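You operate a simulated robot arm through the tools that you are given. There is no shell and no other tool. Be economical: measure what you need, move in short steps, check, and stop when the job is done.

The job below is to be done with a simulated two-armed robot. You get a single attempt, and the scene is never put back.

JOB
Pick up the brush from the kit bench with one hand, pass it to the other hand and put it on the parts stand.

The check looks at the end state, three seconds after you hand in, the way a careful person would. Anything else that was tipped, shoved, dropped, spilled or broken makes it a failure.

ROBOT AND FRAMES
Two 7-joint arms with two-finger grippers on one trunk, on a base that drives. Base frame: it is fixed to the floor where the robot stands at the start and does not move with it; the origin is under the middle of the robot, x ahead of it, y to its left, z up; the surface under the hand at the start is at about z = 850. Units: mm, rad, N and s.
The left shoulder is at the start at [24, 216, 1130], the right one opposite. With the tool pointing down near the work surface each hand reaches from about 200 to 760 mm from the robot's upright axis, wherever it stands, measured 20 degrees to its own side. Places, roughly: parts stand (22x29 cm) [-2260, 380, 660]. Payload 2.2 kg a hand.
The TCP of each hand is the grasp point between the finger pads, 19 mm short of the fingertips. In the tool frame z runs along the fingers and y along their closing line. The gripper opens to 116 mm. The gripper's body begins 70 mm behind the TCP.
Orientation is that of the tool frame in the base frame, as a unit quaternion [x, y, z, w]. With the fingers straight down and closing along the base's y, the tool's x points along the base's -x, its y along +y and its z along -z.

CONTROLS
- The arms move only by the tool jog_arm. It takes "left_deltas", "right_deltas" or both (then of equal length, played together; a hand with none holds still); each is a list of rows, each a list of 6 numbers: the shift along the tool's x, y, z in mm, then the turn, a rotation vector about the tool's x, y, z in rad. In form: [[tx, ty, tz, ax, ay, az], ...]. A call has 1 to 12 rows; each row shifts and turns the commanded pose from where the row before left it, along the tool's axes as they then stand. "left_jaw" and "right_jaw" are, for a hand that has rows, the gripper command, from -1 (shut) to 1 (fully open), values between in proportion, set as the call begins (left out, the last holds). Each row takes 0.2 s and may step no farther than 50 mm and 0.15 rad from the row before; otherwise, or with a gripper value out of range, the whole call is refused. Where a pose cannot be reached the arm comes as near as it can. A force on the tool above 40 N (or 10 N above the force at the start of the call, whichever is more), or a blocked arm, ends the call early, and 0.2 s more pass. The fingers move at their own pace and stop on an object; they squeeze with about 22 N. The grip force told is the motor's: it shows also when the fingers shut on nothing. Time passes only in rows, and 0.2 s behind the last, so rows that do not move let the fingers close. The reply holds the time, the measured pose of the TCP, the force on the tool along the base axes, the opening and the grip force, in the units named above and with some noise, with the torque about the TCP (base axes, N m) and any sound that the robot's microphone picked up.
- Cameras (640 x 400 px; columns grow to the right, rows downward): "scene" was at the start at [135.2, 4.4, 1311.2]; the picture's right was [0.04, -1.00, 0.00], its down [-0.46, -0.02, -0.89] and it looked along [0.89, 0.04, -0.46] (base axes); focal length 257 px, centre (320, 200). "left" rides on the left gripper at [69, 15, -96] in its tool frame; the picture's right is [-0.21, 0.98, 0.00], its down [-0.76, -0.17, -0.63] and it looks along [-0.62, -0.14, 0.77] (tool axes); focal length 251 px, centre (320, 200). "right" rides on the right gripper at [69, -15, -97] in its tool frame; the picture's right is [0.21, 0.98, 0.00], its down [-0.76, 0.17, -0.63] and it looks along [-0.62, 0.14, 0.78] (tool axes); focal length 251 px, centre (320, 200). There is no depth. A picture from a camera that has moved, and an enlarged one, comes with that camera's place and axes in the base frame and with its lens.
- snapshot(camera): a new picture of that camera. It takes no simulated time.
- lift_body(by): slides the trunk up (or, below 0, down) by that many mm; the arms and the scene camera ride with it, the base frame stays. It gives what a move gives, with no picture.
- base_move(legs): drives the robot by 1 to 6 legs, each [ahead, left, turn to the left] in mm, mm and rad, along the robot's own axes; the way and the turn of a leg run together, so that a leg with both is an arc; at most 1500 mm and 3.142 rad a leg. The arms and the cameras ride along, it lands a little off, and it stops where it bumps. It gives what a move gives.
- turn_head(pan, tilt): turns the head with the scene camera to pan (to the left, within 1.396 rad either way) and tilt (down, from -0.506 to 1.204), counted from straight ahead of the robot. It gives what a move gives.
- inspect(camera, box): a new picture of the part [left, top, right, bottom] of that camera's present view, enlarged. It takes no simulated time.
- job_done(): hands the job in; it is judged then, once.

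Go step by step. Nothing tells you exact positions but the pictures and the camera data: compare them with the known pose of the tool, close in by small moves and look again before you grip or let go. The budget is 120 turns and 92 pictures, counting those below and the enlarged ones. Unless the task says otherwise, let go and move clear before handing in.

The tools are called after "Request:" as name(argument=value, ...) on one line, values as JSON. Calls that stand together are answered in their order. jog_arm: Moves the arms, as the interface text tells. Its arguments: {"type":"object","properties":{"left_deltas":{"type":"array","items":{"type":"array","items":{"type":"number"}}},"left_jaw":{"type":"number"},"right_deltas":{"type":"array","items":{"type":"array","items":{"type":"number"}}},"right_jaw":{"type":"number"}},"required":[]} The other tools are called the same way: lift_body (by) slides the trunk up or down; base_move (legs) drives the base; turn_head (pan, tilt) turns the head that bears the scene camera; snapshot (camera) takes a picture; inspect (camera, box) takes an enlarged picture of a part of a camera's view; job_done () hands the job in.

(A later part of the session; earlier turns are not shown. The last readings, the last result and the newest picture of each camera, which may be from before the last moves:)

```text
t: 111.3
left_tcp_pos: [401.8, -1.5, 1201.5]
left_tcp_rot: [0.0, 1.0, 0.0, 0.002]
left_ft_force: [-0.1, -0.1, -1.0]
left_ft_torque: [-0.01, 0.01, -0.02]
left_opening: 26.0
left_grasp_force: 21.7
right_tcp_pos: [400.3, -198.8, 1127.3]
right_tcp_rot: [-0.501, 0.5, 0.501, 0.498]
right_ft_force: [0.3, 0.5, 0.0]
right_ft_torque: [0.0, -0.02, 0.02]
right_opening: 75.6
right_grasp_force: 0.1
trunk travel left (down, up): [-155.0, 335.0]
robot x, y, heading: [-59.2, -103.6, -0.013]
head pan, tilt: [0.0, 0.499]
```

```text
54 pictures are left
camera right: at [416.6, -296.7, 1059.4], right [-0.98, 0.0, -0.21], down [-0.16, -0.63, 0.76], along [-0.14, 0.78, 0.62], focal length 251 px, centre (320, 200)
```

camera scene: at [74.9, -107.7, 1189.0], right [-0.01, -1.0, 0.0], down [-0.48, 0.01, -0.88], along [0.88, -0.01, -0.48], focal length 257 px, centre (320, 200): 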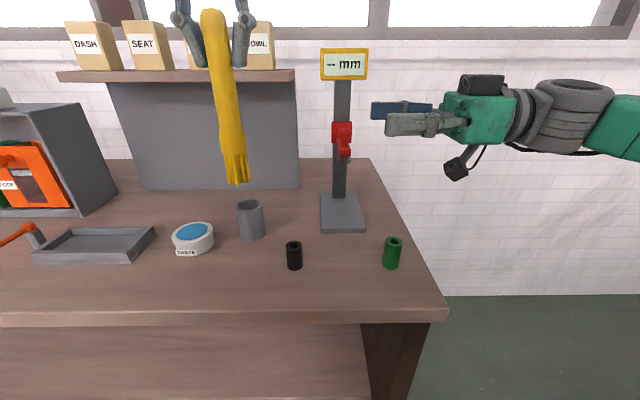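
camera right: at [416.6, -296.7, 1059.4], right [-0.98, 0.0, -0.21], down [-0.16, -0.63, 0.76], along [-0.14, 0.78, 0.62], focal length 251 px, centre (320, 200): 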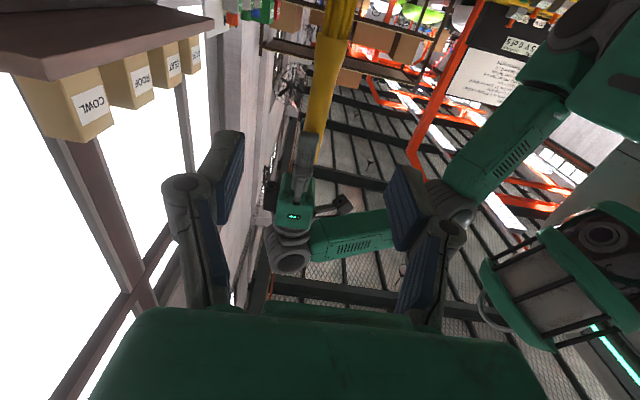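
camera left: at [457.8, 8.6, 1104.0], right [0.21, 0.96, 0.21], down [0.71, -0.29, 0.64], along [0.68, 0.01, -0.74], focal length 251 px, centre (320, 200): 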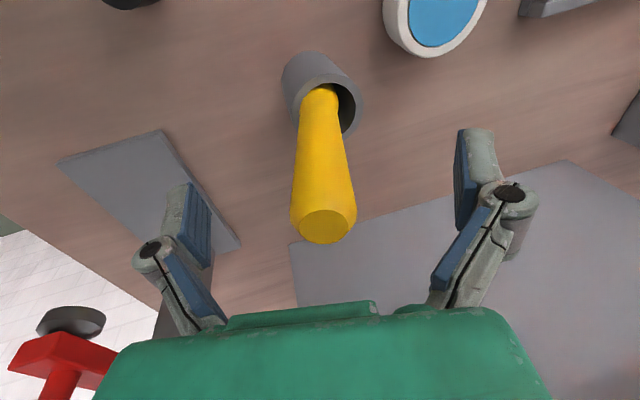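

The right fingers point at the brush. I'll advance most of the way with a slight x correction, then check.

Request:
jog_arm(right_deltas=[[0, 3, 15, 0, 0, 0], [0, 2, 20, 0, 0, 0], [0, 0, 20, 0, 0, 0], [0, 0, 20, 0, 0, 0], [0, 0, 20, 0, 0, 0], [0, 0, 20, 0, 0, 0], [0, 0, 15, 0, 0, 0], [0, 0, 10, 0, 0, 0], [0, 0, 0, 0, 0, 0]])

Request:
snapshot(camera="right")

Request:
inspect(camera="scene", box=[150, 0, 450, 200])

```text
t: 113.3
left_tcp_pos: [400.2, -1.3, 1202.0]
left_tcp_rot: [0.0, 1.0, 0.001, 0.002]
left_ft_force: [0.6, -0.1, -0.5]
left_ft_torque: [-0.03, 0.01, 0.0]
left_opening: 26.1
left_grasp_force: 21.3
right_tcp_pos: [395.8, -60.4, 1127.8]
right_tcp_rot: [-0.501, 0.5, 0.501, 0.498]
right_ft_force: [0.5, -0.2, -0.4]
right_ft_torque: [-0.01, -0.02, -0.01]
right_opening: 75.3
right_grasp_force: 0.0
trunk travel left (down, up): [-155.0, 335.0]
robot x, y, heading: [-61.9, -102.2, -0.014]
head pan, tilt: [0.0, 0.499]
```

```text
53 pictures are left
camera right: at [410.5, -156.8, 1059.5], right [-0.98, 0.0, -0.21], down [-0.16, -0.63, 0.76], along [-0.14, 0.78, 0.62], focal length 251 px, centre (320, 200)
```

right: 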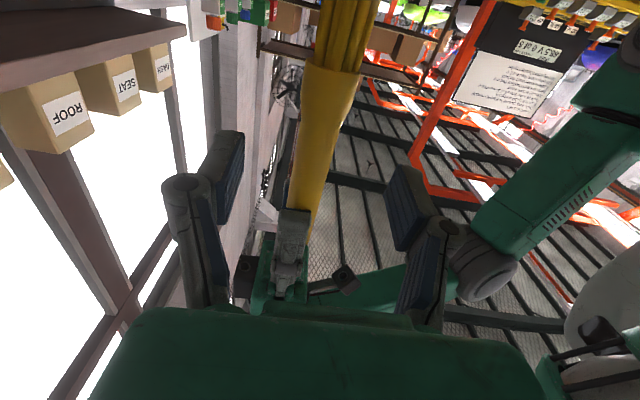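

```text
2.00 times, centred on (300, 100) of scene
camera zoom: at [75.2, -106.7, 1189.0], right [-0.01, -1.0, 0.0], down [-0.48, 0.01, -0.88], along [0.88, -0.01, -0.48], focal length 513 px, centre (360, 400)
```

zoom: 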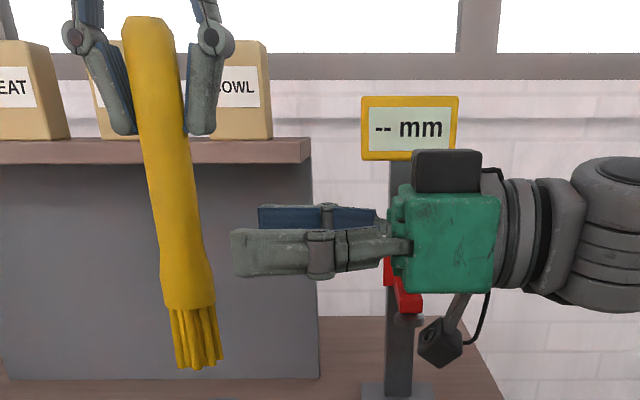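

Centred within a couple of mm. I'll advance the last 59 mm so the brush sits at the right TCP.

Request:
jog_arm(right_deltas=[[0, 1, 12, 0, 0, 0], [0, 0, 15, 0, 0, 0], [0, 0, 15, 0, 0, 0], [0, 0, 12, 0, 0, 0], [0, 0, 5, 0, 0, 0], [0, 0, 0, 0, 0, 0]])

Request:
snapshot(camera="right")

Request:
inspect(camera="scene", box=[150, 0, 450, 200])

```text
t: 114.7
left_tcp_pos: [400.6, -0.8, 1202.0]
left_tcp_rot: [-0.001, 1.0, 0.0, 0.002]
left_ft_force: [-0.2, -0.2, -1.3]
left_ft_torque: [0.03, 0.04, 0.03]
left_opening: 26.1
left_grasp_force: 21.4
right_tcp_pos: [395.7, -0.9, 1130.9]
right_tcp_rot: [-0.5, 0.501, 0.5, 0.499]
right_ft_force: [0.1, 0.3, 0.6]
right_ft_torque: [0.01, -0.03, 0.05]
right_opening: 75.2
right_grasp_force: 0.0
trunk travel left (down, up): [-155.0, 335.0]
robot x, y, heading: [-59.0, -102.2, -0.017]
head pan, tilt: [0.0, 0.499]
```

```text
51 pictures are left
camera right: at [409.9, -97.6, 1061.7], right [-0.98, 0.0, -0.21], down [-0.16, -0.63, 0.76], along [-0.13, 0.78, 0.62], focal length 251 px, centre (320, 200)
```

right: 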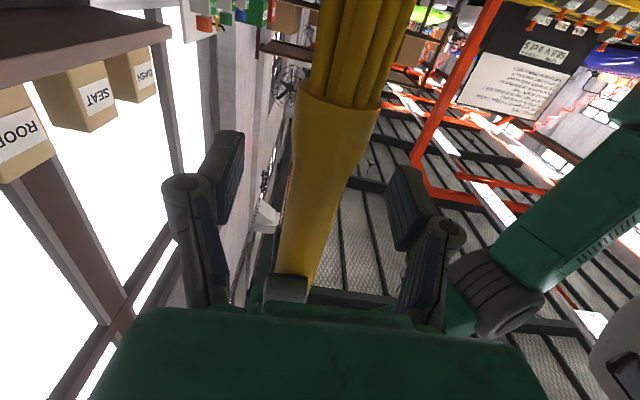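

```text
2.00 times, centred on (300, 100) of scene
camera zoom: at [75.4, -106.1, 1189.0], right [-0.01, -1.0, 0.0], down [-0.48, 0.01, -0.88], along [0.88, -0.01, -0.48], focal length 513 px, centre (360, 400)
```

zoom: 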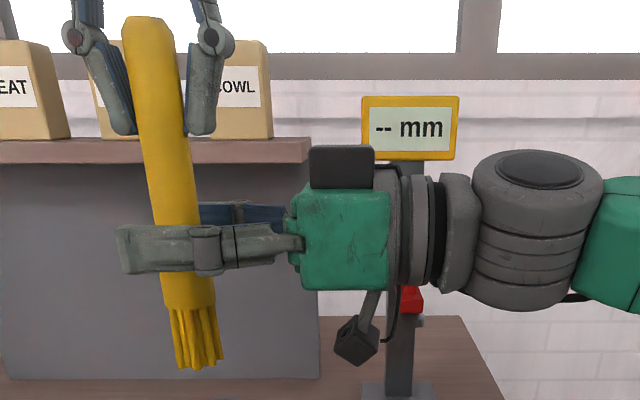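

The brush lies between the right finger pads. Closing the right hand.

Request:
jog_arm(right_deltas=[[0, 0, 0, 0, 0, 0], [0, 0, 0, 0, 0, 0], [0, 0, 0, 0, 0, 0], [0, 0, 0, 0, 0, 0]], right_jaw=-1)

Request:
inspect(camera="scene", box=[150, 0, 450, 200])

```text
t: 115.7
left_tcp_pos: [401.6, -1.1, 1203.1]
left_tcp_rot: [0.001, 1.0, 0.0, 0.0]
left_ft_force: [-6.8, -3.8, -0.2]
left_ft_torque: [-0.09, 0.24, 0.0]
left_opening: 26.0
left_grasp_force: 22.4
right_tcp_pos: [396.0, -1.1, 1129.3]
right_tcp_rot: [-0.5, 0.501, 0.5, 0.499]
right_ft_force: [8.0, 3.5, -0.1]
right_ft_torque: [-0.18, 0.29, 0.03]
right_opening: 16.9
right_grasp_force: 21.6
trunk travel left (down, up): [-155.0, 335.0]
robot x, y, heading: [-59.7, -100.8, -0.011]
head pan, tilt: [0.0, 0.499]
```

```text
2.00 times, centred on (300, 100) of scene
camera zoom: at [75.4, -106.2, 1189.0], right [-0.01, -1.0, 0.0], down [-0.48, 0.01, -0.88], along [0.88, -0.01, -0.48], focal length 513 px, centre (360, 400)
```

zoom: 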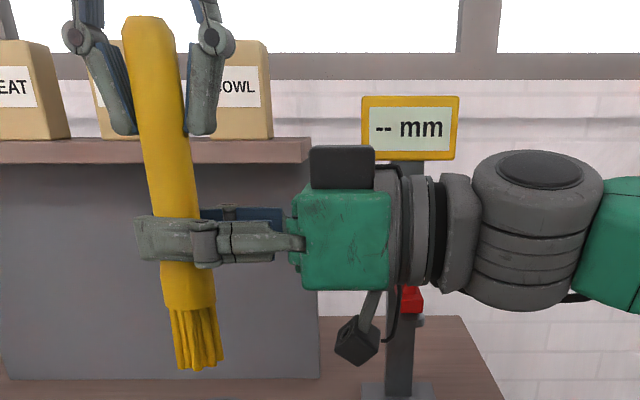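

Right hand holds the brush (16.9 mm across its flat). Releasing with the left and raising it clear.

Request:
jog_arm(left_deltas=[[0, 0, 0, 0, 0, 0], [0, 0, 0, 0, 0, 0], [0, 0, 0, 0, 0, 0]], left_jaw=1)

Request:
jog_arm(left_deltas=[[0, 0, -10, 0, 0, 0], [0, 0, -15, 0, 0, 0], [0, 0, -15, 0, 0, 0], [0, 0, -15, 0, 0, 0], [0, 0, -15, 0, 0, 0], [0, 10, -10, 0, 0, 0], [0, 20, 0, 0, 0, 0], [0, 20, 0, 0, 0, 0], [0, 20, 0, 0, 0, 0], [0, 20, 0, 0, 0, 0], [0, 20, 0, 0, 0, 0], [0, 10, 0, 0, 0, 0]])

Request:
snapshot(camera="scene")

```text
t: 116.5
left_tcp_pos: [400.0, 0.2, 1202.5]
left_tcp_rot: [0.0, 1.0, -0.001, 0.001]
left_ft_force: [-0.7, -0.1, -1.0]
left_ft_torque: [0.02, 0.04, 0.02]
left_opening: 116.0
left_grasp_force: 0.0
right_tcp_pos: [394.1, 0.2, 1130.3]
right_tcp_rot: [-0.5, 0.501, 0.5, 0.498]
right_ft_force: [-0.2, 0.1, 0.9]
right_ft_torque: [0.0, 0.0, -0.03]
right_opening: 14.5
right_grasp_force: 21.1
trunk travel left (down, up): [-155.0, 335.0]
robot x, y, heading: [-59.3, -99.0, -0.012]
head pan, tilt: [0.0, 0.499]
```

```text
t: 119.1
left_tcp_pos: [401.3, 120.2, 1281.3]
left_tcp_rot: [0.001, 1.0, -0.001, 0.002]
left_ft_force: [0.4, -0.7, 0.3]
left_ft_torque: [-0.02, 0.03, 0.0]
left_opening: 115.9
left_grasp_force: 0.1
right_tcp_pos: [394.8, 0.6, 1128.3]
right_tcp_rot: [-0.501, 0.501, 0.5, 0.498]
right_ft_force: [0.1, 0.0, -0.5]
right_ft_torque: [0.02, 0.0, -0.01]
right_opening: 0.0
right_grasp_force: 21.7
trunk travel left (down, up): [-155.0, 335.0]
robot x, y, heading: [-59.7, -101.4, -0.014]
head pan, tilt: [0.0, 0.499]
```

```text
48 pictures are left
camera scene: at [75.4, -105.0, 1189.0], right [-0.01, -1.0, 0.0], down [-0.48, 0.0, -0.88], along [0.88, -0.01, -0.48], focal length 257 px, centre (320, 200)
```

scene: 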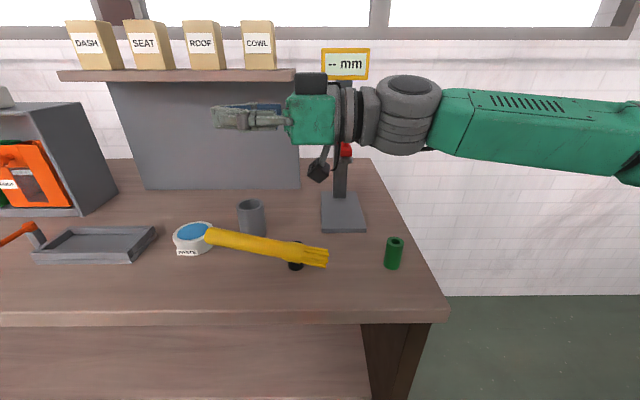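

The brush slipped out of the right hand and fell onto the bench. I'll look closely at what it touches.

Request:
turn_head(pan=0.15, tilt=0.75)

Request:
snapshot(camera="scene")

Request:
inspect(camera="scene", box=[170, 60, 430, 220])

Request:
snapshot(camera="left")

```text
t: 119.9
left_tcp_pos: [401.3, 120.2, 1280.6]
left_tcp_rot: [0.0, 1.0, -0.001, 0.002]
left_ft_force: [0.0, -0.3, -0.3]
left_ft_torque: [0.02, 0.0, -0.02]
left_opening: 116.1
left_grasp_force: 0.0
right_tcp_pos: [394.0, -0.3, 1128.9]
right_tcp_rot: [-0.501, 0.501, 0.501, 0.497]
right_ft_force: [0.3, 0.4, -0.1]
right_ft_torque: [-0.01, 0.01, 0.01]
right_opening: 0.3
right_grasp_force: 21.8
trunk travel left (down, up): [-155.0, 335.0]
robot x, y, heading: [-60.2, -102.9, -0.008]
head pan, tilt: [0.15, 0.75]
```

```text
47 pictures are left
camera scene: at [66.3, -92.9, 1167.1], right [0.14, -0.99, 0.0], down [-0.68, -0.09, -0.73], along [0.72, 0.1, -0.68], focal length 257 px, centre (320, 200)
```

scene: 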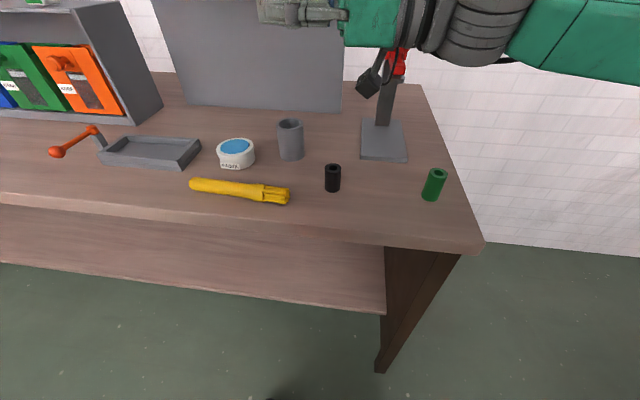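

```text
2.46 times, centred on (300, 140) of scene
camera zoom: at [66.3, -92.9, 1167.1], right [0.14, -0.99, 0.0], down [-0.68, -0.09, -0.73], along [0.72, 0.1, -0.68], focal length 632 px, centre (369, 348)
```

zoom: 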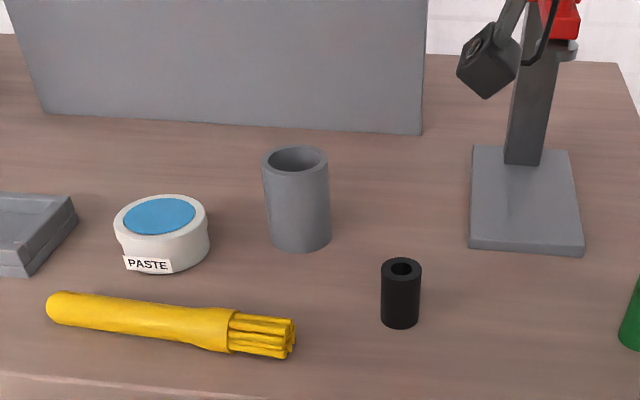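

```text
45 pictures are left
camera left: at [332.4, 135.7, 1376.5], right [0.21, 0.98, 0.0], down [0.75, -0.17, 0.63], along [0.62, -0.14, -0.77], focal length 251 px, centre (320, 200)
```

left: 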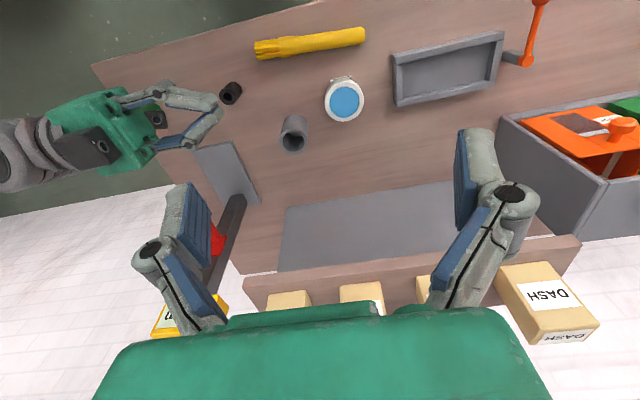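

By luck the brush lies flat on the bench, from [388, 7] (bristles) to [402, 192] (handle end). It is clear of everything, and the sleeve, jar and cup stand undisturbed. The fingers angle inward at small openings, so I must grip thick parts only. First I'll retract the right hand and turn it down, and spin the left hand to close along x.

Request:
jog_arm(right_deltas=[[0, 0, -15, 0, 0, 0], [0, 0, -20, 0, 0, 0], [0, 0, -20, 0, 0, 0], [0, 0, -20, 0, 0, 0], [0, 0, -20, 0, 0, 0], [0, 0, -20, 0, 0, 0], [0, 0, -15, 0, 0, 0], [0, 0, 0, 0, 0, 0], [0, 0, 0, 0, 0, 0], [0, 0, 0, 0, 0, 0], [0, 0, 0, 0, 0, 0]], left_deltas=[[0, 0, 0, 0, 0, 0.14], [0, 0, 0, 0, 0, 0.14], [0, 0, 0, 0, 0, 0.14], [0, 0, 0, 0, 0, 0.14], [0, 0, 0, 0, 0, 0.14], [0, 0, 0, 0, 0, 0.14], [0, 0, 0, 0, 0, 0.14], [0, 0, 0, 0, 0, 0.14], [0, 0, 0, 0, 0, 0.14], [0, 0, 0, 0, 0, 0.14], [0, 0, 0, 0, 0, 0.1]])

Request:
jog_arm(right_deltas=[[0, 0, 0, 0, 0.14, 0], [0, 0, 0, 0, 0.14, 0], [0, 0, 0, 0, 0.14, 0], [0, 0, 0, 0, 0.14, 0], [0, 0, 0, 0, 0.14, 0], [0, 0, 0, 0, 0.14, 0], [0, 0, 0, 0, 0.14, 0], [0, 0, 0, 0, 0.14, 0], [0, 0, 0, 0, 0.14, 0], [0, 0, 0, 0, 0.14, 0], [0, 0, 0, 0, 0.14, 0], [0, 0, 0, 0, 0.03, 0]])

Request:
snapshot(camera="left")

```text
t: 122.3
left_tcp_pos: [399.5, 119.4, 1280.9]
left_tcp_rot: [0.682, 0.731, 0.002, 0.001]
left_ft_force: [0.5, -0.2, 0.3]
left_ft_torque: [0.02, 0.01, 0.0]
left_opening: 115.9
left_grasp_force: 0.1
right_tcp_pos: [396.6, -129.3, 1129.6]
right_tcp_rot: [-0.501, 0.501, 0.501, 0.498]
right_ft_force: [0.7, 0.9, 0.6]
right_ft_torque: [-0.02, 0.01, -0.01]
right_opening: 0.0
right_grasp_force: 22.0
trunk travel left (down, up): [-155.0, 335.0]
robot x, y, heading: [-55.3, -101.5, -0.012]
head pan, tilt: [0.15, 0.75]
```

```text
t: 124.9
left_tcp_pos: [400.8, 122.4, 1280.8]
left_tcp_rot: [0.681, 0.732, 0.0, 0.001]
left_ft_force: [0.2, -0.1, 0.5]
left_ft_torque: [0.01, -0.01, 0.0]
left_opening: 116.1
left_grasp_force: 0.0
right_tcp_pos: [395.9, -126.2, 1129.4]
right_tcp_rot: [0.707, -0.707, 0.001, 0.002]
right_ft_force: [0.2, -0.3, 0.5]
right_ft_torque: [0.0, 0.0, 0.02]
right_opening: 0.1
right_grasp_force: 22.2
trunk travel left (down, up): [-155.0, 335.0]
robot x, y, heading: [-60.1, -106.5, -0.014]
head pan, tilt: [0.15, 0.75]
```

```text
44 pictures are left
camera left: at [412.0, 192.2, 1376.8], right [0.99, -0.14, 0.0], down [-0.11, -0.77, 0.63], along [-0.09, -0.63, -0.77], focal length 251 px, centre (320, 200)
```

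left: 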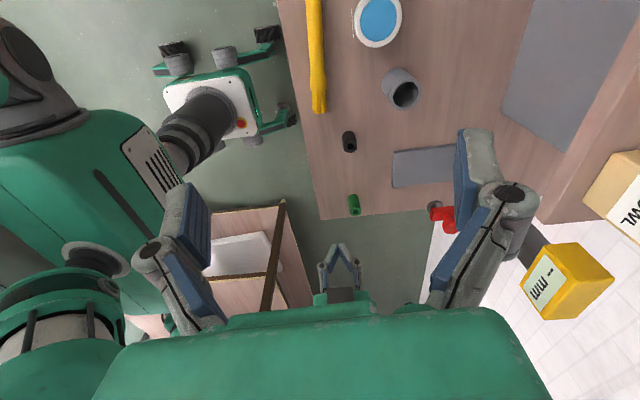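

The hands are set. I'll align the left tool square to the brush near its handle end and descend partway.

Request:
jog_arm(left_deltas=[[0, 0, 10, 0, 0, 0.144], [11, -1, 20, 0, 0, 0], [11, -1, 25, 0, 0, 0], [11, -1, 30, 0, 0, 0], [10, 0, 30, 0, 0, 0], [0, 0, 30, 0, 0, 0], [0, 0, 30, 0, 0, 0], [0, 0, 30, 0, 0, 0], [0, 0, 30, 0, 0, 0], [0, 0, 30, 0, 0, 0], [0, 0, 25, 0, 0, 0], [0, 0, 15, 0, 0, 0]])

Request:
snapshot(camera="left")

Request:
snapshot(camera="scene")

```text
t: 127.5
left_tcp_pos: [399.9, 164.7, 976.3]
left_tcp_rot: [0.733, 0.68, 0.001, 0.0]
left_ft_force: [-0.2, 0.1, -0.1]
left_ft_torque: [0.06, -0.02, 0.01]
left_opening: 115.8
left_grasp_force: 0.0
right_tcp_pos: [395.6, -128.4, 1129.3]
right_tcp_rot: [-0.707, 0.707, 0.0, -0.002]
right_ft_force: [0.1, 0.0, -0.4]
right_ft_torque: [0.0, 0.0, 0.0]
right_opening: 0.0
right_grasp_force: 22.1
trunk travel left (down, up): [-155.0, 335.0]
robot x, y, heading: [-59.6, -101.4, -0.011]
head pan, tilt: [0.15, 0.75]
```

```text
43 pictures are left
camera left: at [420.9, 232.6, 1072.4], right [0.96, -0.29, 0.0], down [-0.22, -0.74, 0.63], along [-0.18, -0.61, -0.77], focal length 251 px, centre (320, 200)
```

left: 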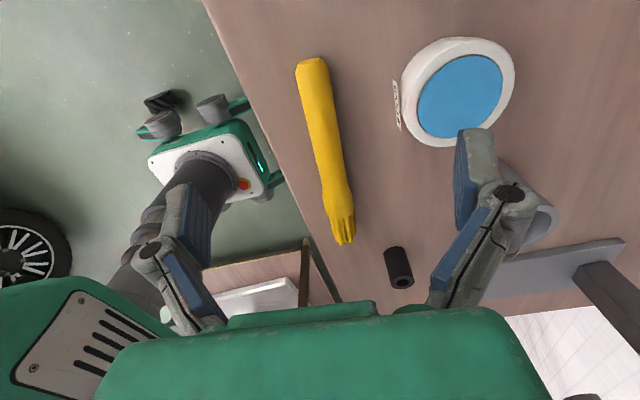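

```text
42 pictures are left
camera scene: at [66.1, -91.1, 1167.1], right [0.14, -0.99, 0.0], down [-0.68, -0.1, -0.73], along [0.72, 0.1, -0.68], focal length 257 px, centre (320, 200)
```

scene: 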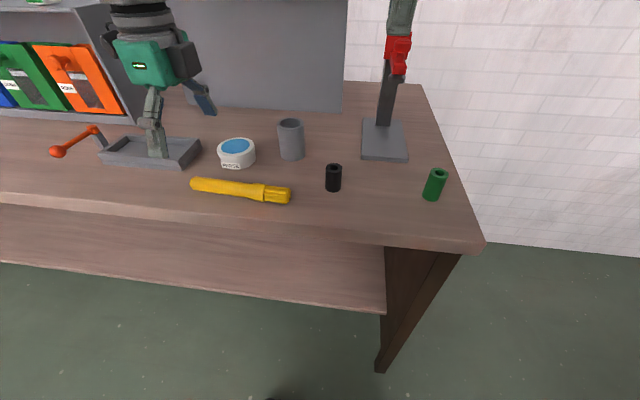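

The jar sits close to the handle end (x≈460–535, y≈119–195), so gripping there would hit it. I'll check the brush's profile to grip nearer the ferrule, where it's free.

Request:
inspect(camera="left", box=[240, 40, 420, 260])

```text
1.82 times, centred on (330, 150) of left
camera zoom: at [420.9, 232.6, 1072.4], right [0.96, -0.29, 0.0], down [-0.22, -0.74, 0.63], along [-0.18, -0.61, -0.77], focal length 457 px, centre (302, 291)
```

zoom: 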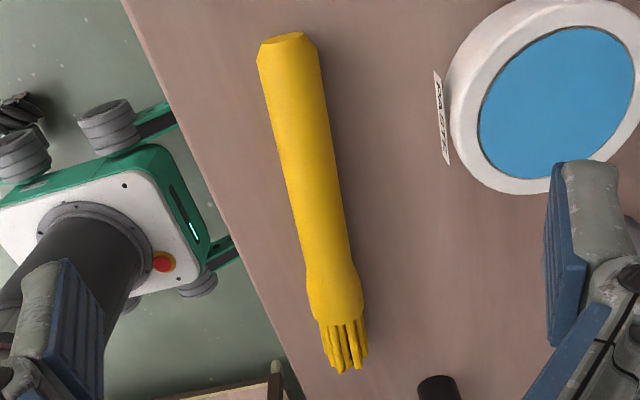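

The brush is oval (≈25 wide lying flat, ≈17 thick), with a 31 mm ferrule at y 36–78. I'll grip with the left at y≈108, clear of the jar, with a narrower opening. Later the right hand takes the ferrule with a tilted wrist.

Request:
jog_arm(left_deltas=[[-12, 0, 0, 0, 0, 0], [-15, 0, 0, 0, 0, 0], [-15, 0, 0, 0, 0, 0], [-15, 0, 0, 0, 0, 0], [0, 0, 20, 0, 0, 0], [0, 0, 25, 0, 0, 0], [0, 0, 20, 0, 0, 0], [0, 0, 10, 0, 0, 0], [0, 0, 0, 0, 0, 0]], left_jaw=0.2)

Request:
snapshot(camera="left")

Request:
inspect(camera="scene", box=[150, 80, 390, 240])

```text
t: 129.5
left_tcp_pos: [399.6, 107.0, 904.2]
left_tcp_rot: [0.732, 0.681, 0.001, 0.002]
left_ft_force: [-0.2, 0.0, 0.2]
left_ft_torque: [0.02, -0.01, -0.01]
left_opening: 69.8
left_grasp_force: 0.0
right_tcp_pos: [394.8, -128.3, 1128.6]
right_tcp_rot: [0.708, -0.706, 0.001, 0.002]
right_ft_force: [0.4, 0.0, -0.1]
right_ft_torque: [-0.01, 0.0, 0.03]
right_opening: 0.0
right_grasp_force: 22.1
trunk travel left (down, up): [-155.0, 335.0]
robot x, y, heading: [-60.5, -102.6, -0.01]
head pan, tilt: [0.15, 0.75]
```

```text
40 pictures are left
camera left: at [420.2, 175.5, 999.6], right [0.96, -0.29, 0.0], down [-0.22, -0.74, 0.63], along [-0.18, -0.61, -0.77], focal length 251 px, centre (320, 200)
```

left: 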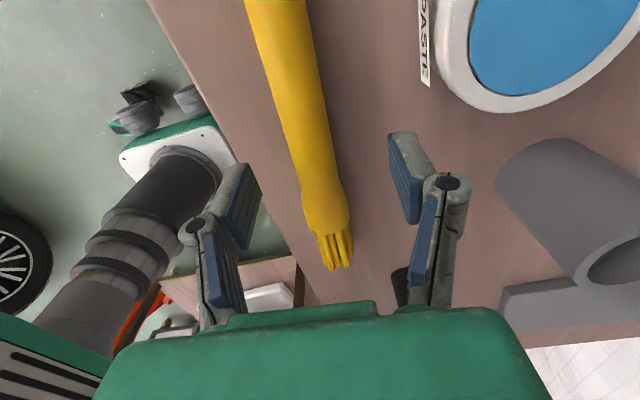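

```text
2.50 times, centred on (270, 160) of scene
camera zoom: at [66.0, -91.6, 1167.1], right [0.14, -0.99, 0.0], down [-0.68, -0.1, -0.73], along [0.72, 0.1, -0.68], focal length 642 px, centre (445, 300)
```

zoom: 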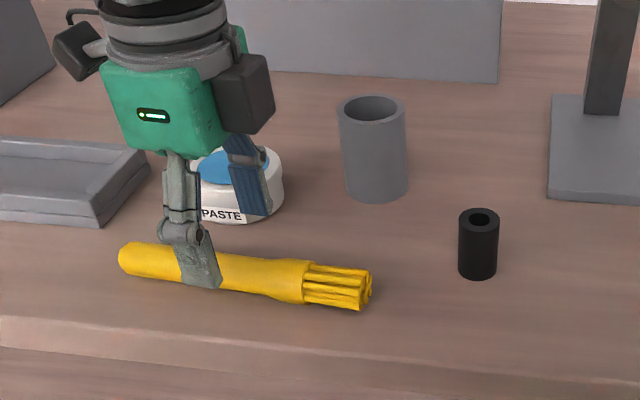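

I'll shift 5 mm toward -x to centre the fingers, descend to z≈873 and check.

Request:
jog_arm(left_deltas=[[0, -5, 0, 0, 0, 0], [0, 0, 8, 0, 0, 0], [0, 0, 8, 0, 0, 0], [0, 0, 8, 0, 0, 0], [0, 0, 6, 0, 0, 0], [0, 0, 0, 0, 0, 0]])

Request:
snapshot(camera="left")

Request:
inspect(camera="scene", box=[150, 80, 390, 240])

```text
t: 130.9
left_tcp_pos: [392.1, 108.0, 872.8]
left_tcp_rot: [0.733, 0.681, 0.001, 0.001]
left_ft_force: [0.8, 0.2, -0.9]
left_ft_torque: [-0.01, -0.01, 0.03]
left_opening: 69.5
left_grasp_force: 0.1
right_tcp_pos: [394.6, -127.4, 1129.3]
right_tcp_rot: [0.708, -0.706, 0.001, 0.001]
right_ft_force: [0.1, 0.6, 0.5]
right_ft_torque: [0.02, 0.04, 0.03]
right_opening: 0.1
right_grasp_force: 22.6
trunk travel left (down, up): [-155.0, 335.0]
robot x, y, heading: [-59.6, -106.8, -0.009]
head pan, tilt: [0.15, 0.75]
```

```text
38 pictures are left
camera left: at [413.1, 176.2, 968.2], right [0.96, -0.29, 0.0], down [-0.22, -0.74, 0.63], along [-0.18, -0.61, -0.77], focal length 251 px, centre (320, 200)
```

left: 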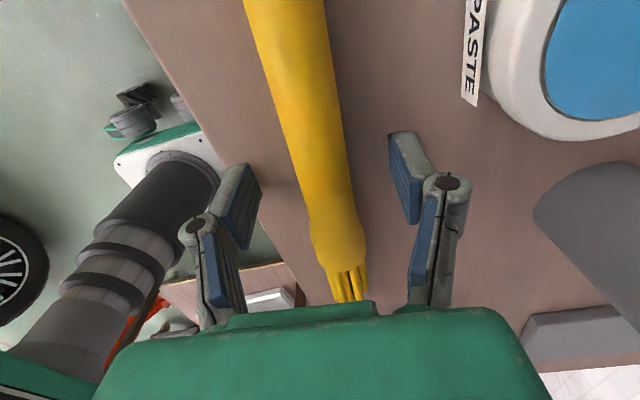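

```text
2.50 times, centred on (270, 160) of scene
camera zoom: at [66.1, -91.6, 1167.1], right [0.14, -0.99, 0.0], down [-0.68, -0.1, -0.73], along [0.72, 0.1, -0.68], focal length 642 px, centre (445, 300)
```

zoom: 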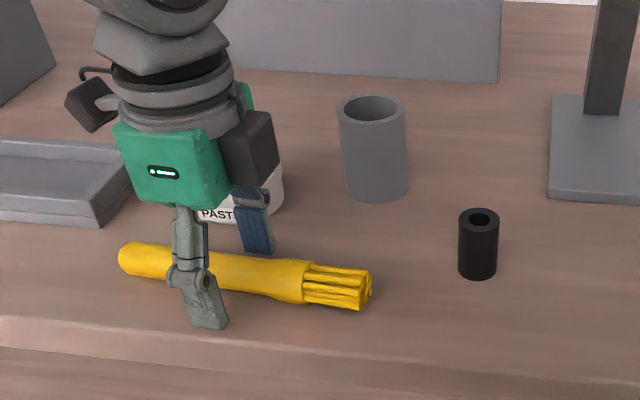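

The brush is centred between the fingers. Closing the left hand.

Request:
jog_arm(left_deltas=[[0, 0, 0, 0, 0, 0], [0, 0, 0, 0, 0, 0], [0, 0, 0, 0, 0, 0], [0, 0, 0, 0, 0, 0]], left_jaw=-1)

Request:
inspect(camera="left", box=[200, 80, 480, 310])

```text
t: 131.9
left_tcp_pos: [391.6, 108.2, 872.6]
left_tcp_rot: [0.733, 0.681, 0.001, 0.002]
left_ft_force: [0.3, -0.1, 0.3]
left_ft_torque: [-0.01, 0.02, 0.02]
left_opening: 22.3
left_grasp_force: 22.3
right_tcp_pos: [395.8, -128.9, 1127.9]
right_tcp_rot: [0.708, -0.706, 0.001, 0.002]
right_ft_force: [-0.1, -0.6, 0.7]
right_ft_torque: [-0.01, 0.0, 0.01]
right_opening: 0.1
right_grasp_force: 21.8
trunk travel left (down, up): [-155.0, 335.0]
robot x, y, heading: [-62.3, -103.1, -0.01]
head pan, tilt: [0.15, 0.75]
```

```text
1.74 times, centred on (340, 195) of left
camera zoom: at [413.2, 176.1, 968.1], right [0.96, -0.29, 0.0], down [-0.22, -0.74, 0.63], along [-0.18, -0.61, -0.77], focal length 437 px, centre (285, 209)
```

zoom: 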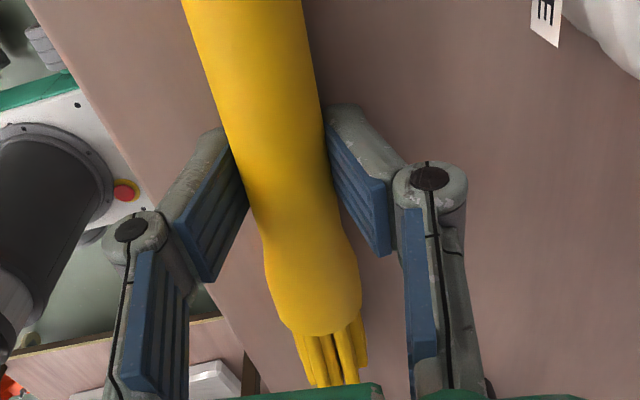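

Gripped at 22.3 mm near the fingertips. I'll lift a little and watch the opening for slip.

Request:
jog_arm(left_deltas=[[0, 0, -2, 0, 0, 0], [0, 0, -4, 0, 0, 0], [0, 0, -4, 0, 0, 0], [0, 0, -4, 0, 0, 0], [0, 0, 0, 0, 0, 0], [0, 0, 0, 0, 0, 0], [0, 0, 0, 0, 0, 0]])

Request:
inspect(camera="scene", box=[150, 80, 390, 240])

```text
t: 133.5
left_tcp_pos: [393.5, 109.1, 885.8]
left_tcp_rot: [0.732, 0.681, 0.001, 0.002]
left_ft_force: [-0.1, 0.1, -0.3]
left_ft_torque: [-0.03, 0.03, 0.0]
left_opening: 24.7
left_grasp_force: 21.5
right_tcp_pos: [394.8, -128.3, 1128.5]
right_tcp_rot: [0.708, -0.706, 0.001, 0.002]
right_ft_force: [0.3, 0.5, -0.3]
right_ft_torque: [0.01, 0.01, -0.01]
right_opening: 0.0
right_grasp_force: 21.9
trunk travel left (down, up): [-155.0, 335.0]
robot x, y, heading: [-57.6, -101.4, -0.015]
head pan, tilt: [0.15, 0.75]
```

```text
2.50 times, centred on (270, 160) of scene
camera zoom: at [66.2, -91.6, 1167.1], right [0.14, -0.99, 0.0], down [-0.68, -0.1, -0.73], along [0.72, 0.1, -0.68], focal length 642 px, centre (445, 300)
```

zoom: 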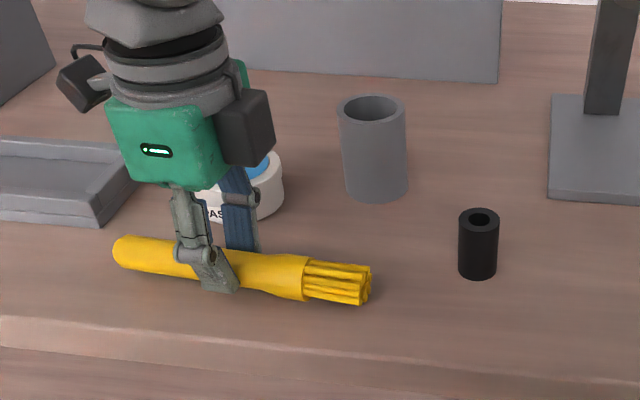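

The opening changed slightly to 24.7; I'll lift further while watching it.

Request:
jog_arm(left_deltas=[[0, 0, -4, 0, 0, 0], [0, 0, -6, 0, 0, 0], [0, 0, -6, 0, 0, 0], [0, 0, -6, 0, 0, 0], [0, 0, -6, 0, 0, 0], [0, 0, -6, 0, 0, 0], [0, 0, -4, 0, 0, 0], [0, 0, 0, 0, 0, 0], [0, 0, 0, 0, 0, 0], [0, 0, 0, 0, 0, 0], [0, 0, 0, 0, 0, 0]])

Request:
inspect(camera="left", box=[200, 60, 480, 310])

Request:
inspect(camera="scene", box=[150, 80, 390, 240])

```text
t: 135.9
left_tcp_pos: [393.4, 106.1, 924.5]
left_tcp_rot: [0.733, 0.681, 0.001, 0.002]
left_ft_force: [0.0, -0.7, -1.3]
left_ft_torque: [0.04, 0.02, -0.01]
left_opening: 24.7
left_grasp_force: 21.9
right_tcp_pos: [394.5, -128.8, 1128.8]
right_tcp_rot: [0.708, -0.707, 0.0, 0.001]
right_ft_force: [0.0, -0.5, -0.3]
right_ft_torque: [-0.01, -0.03, 0.03]
right_opening: 0.1
right_grasp_force: 21.9
trunk travel left (down, up): [-155.0, 335.0]
robot x, y, heading: [-59.2, -101.5, -0.011]
head pan, tilt: [0.15, 0.75]
```

```text
1.60 times, centred on (340, 185) of left
camera zoom: at [414.2, 174.6, 1020.9], right [0.96, -0.29, 0.0], down [-0.22, -0.74, 0.63], along [-0.18, -0.61, -0.77], focal length 402 px, centre (288, 224)
```

zoom: 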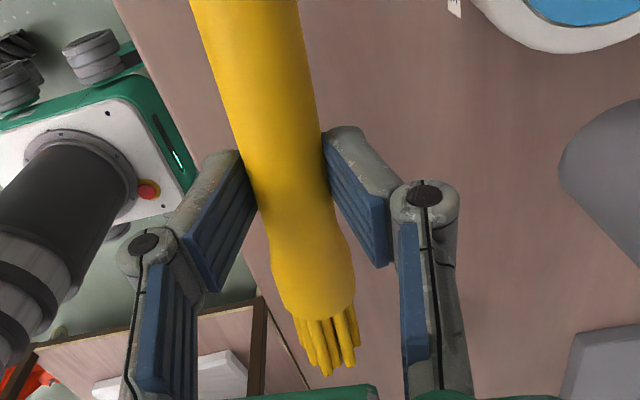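

```text
2.50 times, centred on (270, 160) of scene
camera zoom: at [66.1, -91.5, 1167.1], right [0.14, -0.99, 0.0], down [-0.68, -0.1, -0.73], along [0.72, 0.1, -0.68], focal length 642 px, centre (445, 300)
```

zoom: 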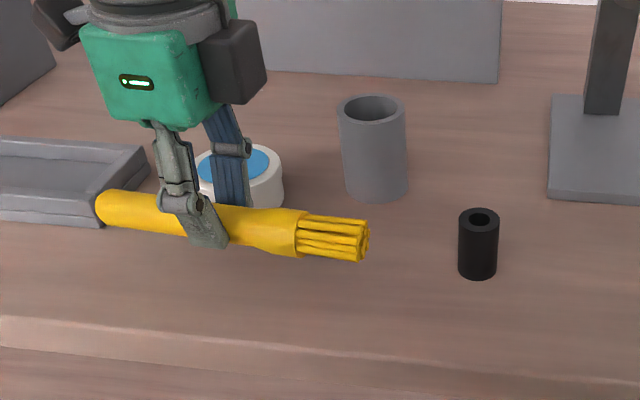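

The hold is stable. I'll carry the brush toward the robot's midline at z≈1080, while the right hand backs off and tilts its wrist outward (0.7 rad).

Request:
jog_arm(left_deltas=[[0, 0, -8, 0, 0, 0], [0, 0, -14, 0, 0, 0], [-8, 0.8, -14, 0, 0, 0], [-13, 0.9, -14, 0, 0, 0], [-13, 0.9, -14, 0, 0, 0], [-13, 0.9, -14, 0, 0, 0], [-13, 0.9, -14, 0, 0, 0], [-13, 0.9, -14, 0, 0, 0], [-13, 0.9, -14, 0, 0, 0], [-13, 0.9, -14, 0, 0, 0], [-13, 0.9, -14, 0, 0, 0], [-13, 0.9, -8, 0, 0, 0]], right_deltas=[[15, 0, 0, 0, 0, 0], [20, 0, 0, 0, 0, 0], [20, 0, 0, 0, 0, 0], [15, 0, 0, 0, 0, 0], [0, 0, 0, 0, -0.14, 0], [0, 0, 0, 0, -0.14, 0], [0, 0, 0, 0, -0.14, 0], [0, 0, 0, 0, -0.14, 0], [0, 0, 0, 0, -0.14, 0], [0, 0, 0, 0, 0, 0], [0, 0, 0, 0, 0, 0], [0, 0, 0, 0, 0, 0]], right_jaw=0.3)

Request:
turn_head(pan=0.0, tilt=0.55)

Request:
snapshot(camera="scene")

Request:
snapshot(camera="right")

```text
t: 138.5
left_tcp_pos: [391.0, -18.4, 1080.2]
left_tcp_rot: [0.733, 0.68, 0.001, 0.0]
left_ft_force: [-0.2, -0.4, 0.3]
left_ft_torque: [0.05, 0.01, 0.0]
left_opening: 24.6
left_grasp_force: 21.9
right_tcp_pos: [395.8, -199.3, 1129.5]
right_tcp_rot: [-0.664, 0.664, 0.244, 0.241]
right_ft_force: [0.5, -0.5, 0.2]
right_ft_torque: [-0.02, 0.0, 0.02]
right_opening: 75.5
right_grasp_force: 0.1
trunk travel left (down, up): [-155.0, 335.0]
robot x, y, heading: [-58.7, -107.1, -0.008]
head pan, tilt: [0.15, 0.75]
```

```text
t: 139.2
left_tcp_pos: [391.5, -18.0, 1080.3]
left_tcp_rot: [0.733, 0.681, 0.001, 0.002]
left_ft_force: [0.4, 0.4, -0.1]
left_ft_torque: [0.01, 0.0, 0.01]
left_opening: 24.6
left_grasp_force: 22.0
right_tcp_pos: [394.8, -198.0, 1128.3]
right_tcp_rot: [-0.664, 0.664, 0.244, 0.241]
right_ft_force: [0.8, -0.2, 0.9]
right_ft_torque: [0.02, -0.01, 0.02]
right_opening: 75.3
right_grasp_force: 0.0
trunk travel left (down, up): [-155.0, 335.0]
robot x, y, heading: [-58.8, -105.6, -0.008]
head pan, tilt: [0.0, 0.55]
```

```text
32 pictures are left
camera scene: at [73.7, -106.6, 1184.4], right [-0.01, -1.0, 0.0], down [-0.53, 0.01, -0.85], along [0.85, -0.01, -0.53], focal length 257 px, centre (320, 200)
```

scene: 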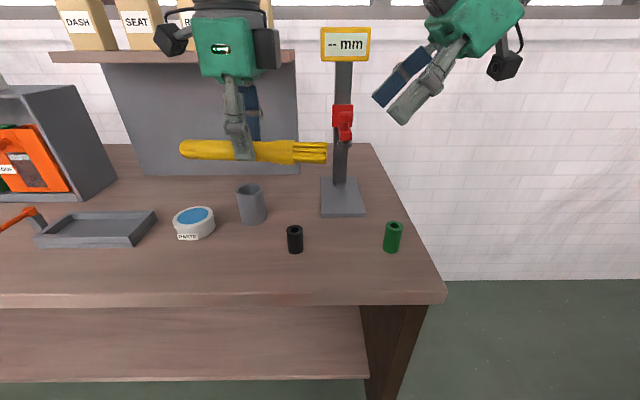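

```text
31 pictures are left
camera right: at [410.6, -314.3, 1159.3], right [-0.98, -0.17, -0.14], down [-0.16, 0.17, 0.97], along [-0.14, 0.97, -0.19], focal length 251 px, centre (320, 200)
```

right: 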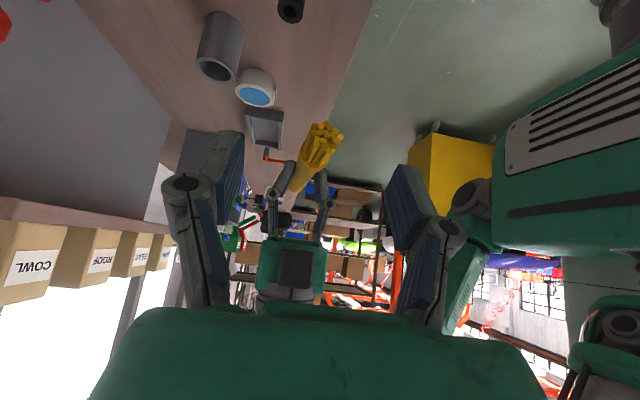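

The brush is horizontal at z≈1063, with the ferrule centred near [388, -59]. I'll move the right hand to a pre-grasp 80 mm back along its axis.

Request:
jog_arm(right_deltas=[[0, 0, 0, 0.058, 0, 0.069], [-13, 1.7, 12, 0, 0, 0], [-17, 1.7, 15, 0, 0, 0], [-17, 1.7, 15, 0, 0, 0], [-13, 1.7, 11, 0, 0, 0], [-6.6, 0.2, 6.3, 0, 0, 0], [0, 0, 0, 0, 0, 0]])

Request:
snapshot(camera="right")

Request:
inspect(camera="scene", box=[160, 0, 460, 200])

```text
t: 140.8
left_tcp_pos: [391.1, -17.7, 1079.9]
left_tcp_rot: [0.733, 0.68, 0.001, 0.002]
left_ft_force: [0.3, -0.7, -1.3]
left_ft_torque: [0.02, -0.03, 0.04]
left_opening: 24.9
left_grasp_force: 21.6
right_tcp_pos: [397.0, -109.7, 1126.3]
right_tcp_rot: [-0.634, 0.694, 0.231, 0.252]
right_ft_force: [0.5, -0.4, -0.3]
right_ft_torque: [0.01, 0.0, -0.02]
right_opening: 75.3
right_grasp_force: 0.1
trunk travel left (down, up): [-155.0, 335.0]
robot x, y, heading: [-59.9, -104.6, -0.01]
head pan, tilt: [0.0, 0.55]
```

```text
30 pictures are left
camera right: at [403.0, -226.0, 1155.9], right [-0.99, -0.08, -0.14], down [-0.15, 0.19, 0.97], along [-0.05, 0.98, -0.2], focal length 251 px, centre (320, 200)
```

right: 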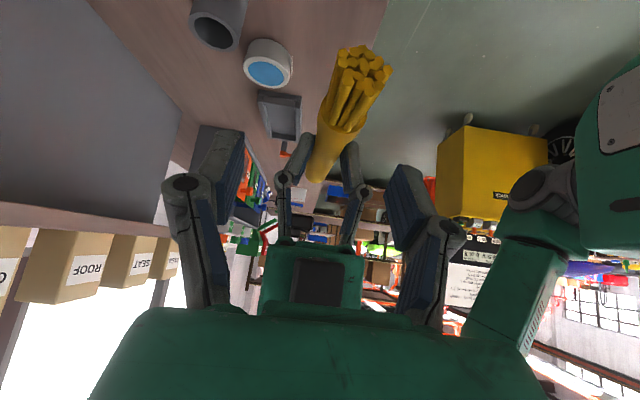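

```text
2.00 times, centred on (310, 100) of scene
camera zoom: at [73.7, -105.8, 1184.5], right [-0.01, -1.0, 0.0], down [-0.53, 0.01, -0.85], along [0.85, -0.01, -0.53], focal length 513 px, centre (340, 400)
```

zoom: 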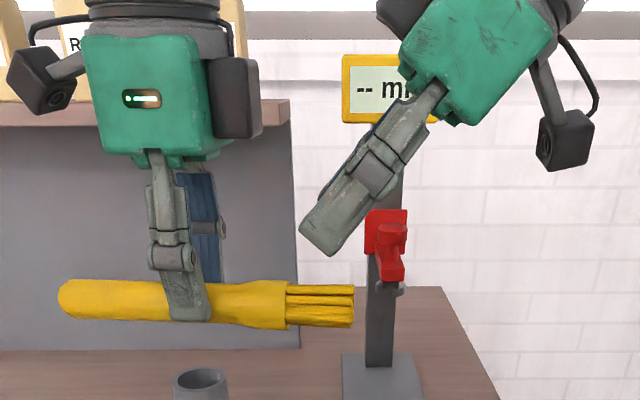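

Clear path. I'll correct x by -13 mm and advance along the tool axis to the ferrule.

Request:
jog_arm(right_deltas=[[0, 6.5, 0, 0, 0, 0], [0, 7, 0, 0, 0, 0], [0, 0, 12, 0, 0, 0], [0, 0, 15, 0, 0, 0], [0, 0, 15, 0, 0, 0], [0, 0, 15, 0, 0, 0], [0, 0, 13, 0, 0, 0], [0, 0, 10, 0, 0, 0], [0, 0, 0, 0, 0, 0]])

Request:
snapshot(camera="right")

Request:
inspect(camera="scene", box=[160, 0, 460, 200])

```text
t: 142.8
left_tcp_pos: [391.6, -17.1, 1080.4]
left_tcp_rot: [0.732, 0.681, 0.002, 0.001]
left_ft_force: [-0.6, 0.7, -1.1]
left_ft_torque: [0.03, -0.02, -0.02]
left_opening: 24.6
left_grasp_force: 21.9
right_tcp_pos: [386.9, -55.5, 1065.3]
right_tcp_rot: [-0.634, 0.694, 0.232, 0.252]
right_ft_force: [-0.8, -0.1, -0.4]
right_ft_torque: [0.01, -0.01, -0.02]
right_opening: 75.6
right_grasp_force: 0.0
trunk travel left (down, up): [-155.0, 335.0]
robot x, y, heading: [-64.3, -103.7, -0.011]
head pan, tilt: [0.0, 0.55]
```

```text
28 pictures are left
camera right: at [392.5, -172.5, 1096.4], right [-0.99, -0.08, -0.14], down [-0.15, 0.19, 0.97], along [-0.05, 0.98, -0.2], focal length 251 px, centre (320, 200)
```

right: 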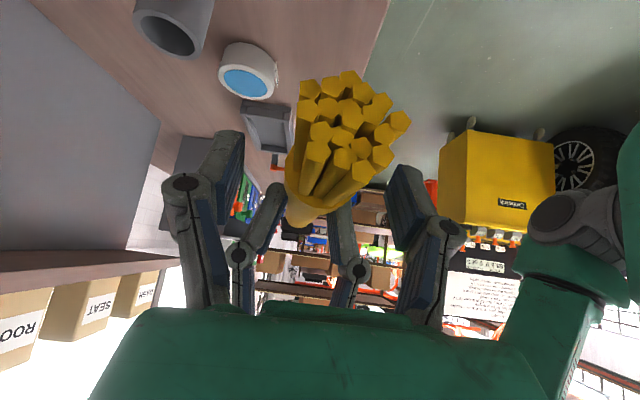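

```text
2.00 times, centred on (310, 100) of scene
camera zoom: at [73.7, -105.4, 1184.5], right [-0.01, -1.0, 0.0], down [-0.53, 0.01, -0.85], along [0.85, -0.01, -0.53], focal length 513 px, centre (340, 400)
```

zoom: 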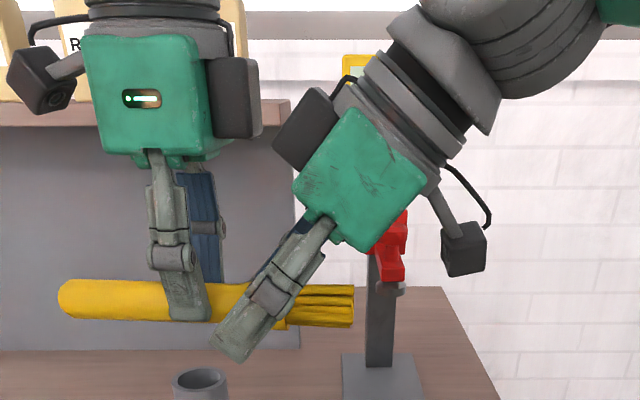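

The brush is in fact round, about 25 mm with a 31 mm ferrule. Gripping deep lets the slanted pads squeeze it out, and near the fingertips it holds, as the left hand shows. I'll back the right hand off 10 mm and close.

Request:
jog_arm(right_deltas=[[0, 0, -5, 0, 0, 0], [0, 0, -5, 0, 0, 0], [0, 0, 0, 0, 0, 0]])

Request:
jog_arm(right_deltas=[[0, 0, 0, 0, 0, 0], [0, 0, 0, 0, 0, 0], [0, 0, 0, 0, 0, 0], [0, 0, 0, 0, 0, 0], [0, 0, 0, 0, 0, 0]], right_jaw=-1)

Request:
snapshot(camera="right")

Request:
inspect(camera="scene", box=[160, 0, 460, 200])

```text
t: 143.6
left_tcp_pos: [391.9, -17.7, 1080.3]
left_tcp_rot: [0.733, 0.681, 0.001, 0.002]
left_ft_force: [0.2, -0.2, -1.0]
left_ft_torque: [-0.01, 0.02, 0.01]
left_opening: 24.4
left_grasp_force: 21.6
right_tcp_pos: [386.5, -63.6, 1073.2]
right_tcp_rot: [-0.634, 0.693, 0.232, 0.252]
right_ft_force: [0.8, -0.2, -0.6]
right_ft_torque: [0.01, 0.02, -0.03]
right_opening: 75.2
right_grasp_force: 0.1
trunk travel left (down, up): [-155.0, 335.0]
robot x, y, heading: [-57.5, -106.5, -0.013]
head pan, tilt: [0.0, 0.55]
```

```text
t: 144.8
left_tcp_pos: [390.6, -16.3, 1079.9]
left_tcp_rot: [0.733, 0.681, 0.0, 0.001]
left_ft_force: [-11.2, 1.0, 1.1]
left_ft_torque: [-0.03, 0.33, -0.3]
left_opening: 24.7
left_grasp_force: 22.3
right_tcp_pos: [387.7, -62.8, 1073.6]
right_tcp_rot: [-0.633, 0.694, 0.231, 0.253]
right_ft_force: [12.0, -0.9, -3.4]
right_ft_torque: [-0.11, -0.22, -0.26]
right_opening: 29.0
right_grasp_force: 21.7
trunk travel left (down, up): [-155.0, 335.0]
robot x, y, heading: [-58.3, -102.8, -0.009]
head pan, tilt: [0.0, 0.55]
```

```text
26 pictures are left
camera right: at [392.3, -180.2, 1103.2], right [-0.99, -0.08, -0.14], down [-0.15, 0.19, 0.97], along [-0.05, 0.98, -0.2], focal length 251 px, centre (320, 200)
```

right: 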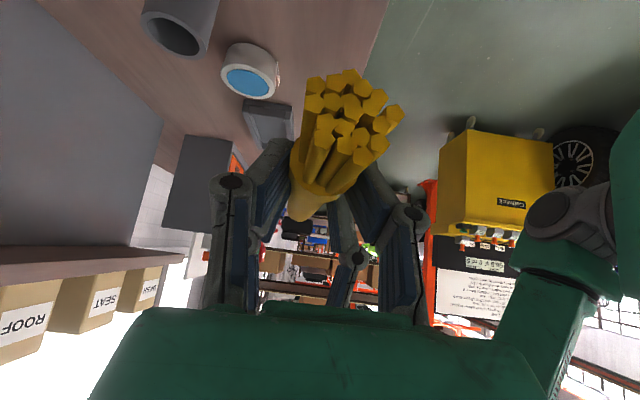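

```text
2.00 times, centred on (310, 100) of scene
camera zoom: at [73.8, -105.5, 1184.5], right [-0.01, -1.0, 0.0], down [-0.53, 0.01, -0.85], along [0.85, -0.01, -0.53], focal length 513 px, centre (340, 400)
```

zoom: 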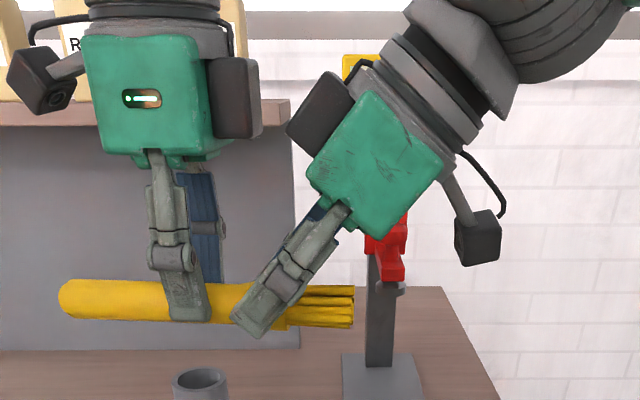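

Right hand grips at 29.0 mm. There's a 12 N side load between the hands; I'll relieve it by nudging the right +x and confirm the grip is steady.

Request:
jog_arm(right_deltas=[[0, -1, 0, 0, 0, 0], [0, -1, 0, 0, 0, 0], [0, 0, 0, 0, 0, 0], [0, 0, 0, 0, 0, 0]])

```text
t: 145.8
left_tcp_pos: [391.2, -17.3, 1079.5]
left_tcp_rot: [0.733, 0.68, 0.001, 0.001]
left_ft_force: [-6.1, -1.4, 0.6]
left_ft_torque: [0.0, 0.19, -0.22]
left_opening: 24.8
left_grasp_force: 21.9
right_tcp_pos: [388.4, -63.1, 1073.2]
right_tcp_rot: [-0.634, 0.693, 0.232, 0.251]
right_ft_force: [6.0, 2.2, -0.6]
right_ft_torque: [-0.04, -0.12, -0.04]
right_opening: 29.0
right_grasp_force: 22.0
trunk travel left (down, up): [-155.0, 335.0]
robot x, y, heading: [-59.2, -106.8, -0.007]
head pan, tilt: [0.0, 0.55]
```

Relieve another 2 mm, then loosen the left just a little while monitoring the right grip.

Request:
jog_arm(right_deltas=[[0, -1, 0, 0, 0, 0], [0, -1, 0, 0, 0, 0], [0, 0, 0, 0, 0, 0], [0, 0, 0, 0, 0, 0]])

Request:
jog_arm(left_deltas=[[0, 0, 0, 0, 0, 0]], left_jaw=-0.45)

```text
t: 146.8
left_tcp_pos: [392.9, -16.7, 1080.6]
left_tcp_rot: [0.732, 0.682, 0.002, 0.003]
left_ft_force: [11.8, 0.3, -4.1]
left_ft_torque: [-0.01, -0.13, 0.34]
left_opening: 25.0
left_grasp_force: 22.0
right_tcp_pos: [389.1, -63.0, 1072.5]
right_tcp_rot: [-0.635, 0.693, 0.232, 0.25]
right_ft_force: [-11.0, 0.5, 3.6]
right_ft_torque: [0.14, 0.05, 0.23]
right_opening: 28.8
right_grasp_force: 21.9
trunk travel left (down, up): [-155.0, 335.0]
robot x, y, heading: [-57.6, -105.9, -0.009]
head pan, tilt: [0.0, 0.55]
```

```text
t: 147.2
left_tcp_pos: [391.5, -18.0, 1080.7]
left_tcp_rot: [0.733, 0.681, 0.0, 0.0]
left_ft_force: [0.4, -0.4, -1.1]
left_ft_torque: [-0.01, 0.0, -0.01]
left_opening: 31.7
left_grasp_force: 0.1
right_tcp_pos: [390.7, -65.0, 1072.0]
right_tcp_rot: [-0.634, 0.694, 0.231, 0.251]
right_ft_force: [-0.1, 0.8, -0.1]
right_ft_torque: [0.01, -0.02, 0.05]
right_opening: 28.6
right_grasp_force: 22.2
trunk travel left (down, up): [-155.0, 335.0]
robot x, y, heading: [-59.0, -106.7, -0.011]
head pan, tilt: [0.0, 0.55]
```

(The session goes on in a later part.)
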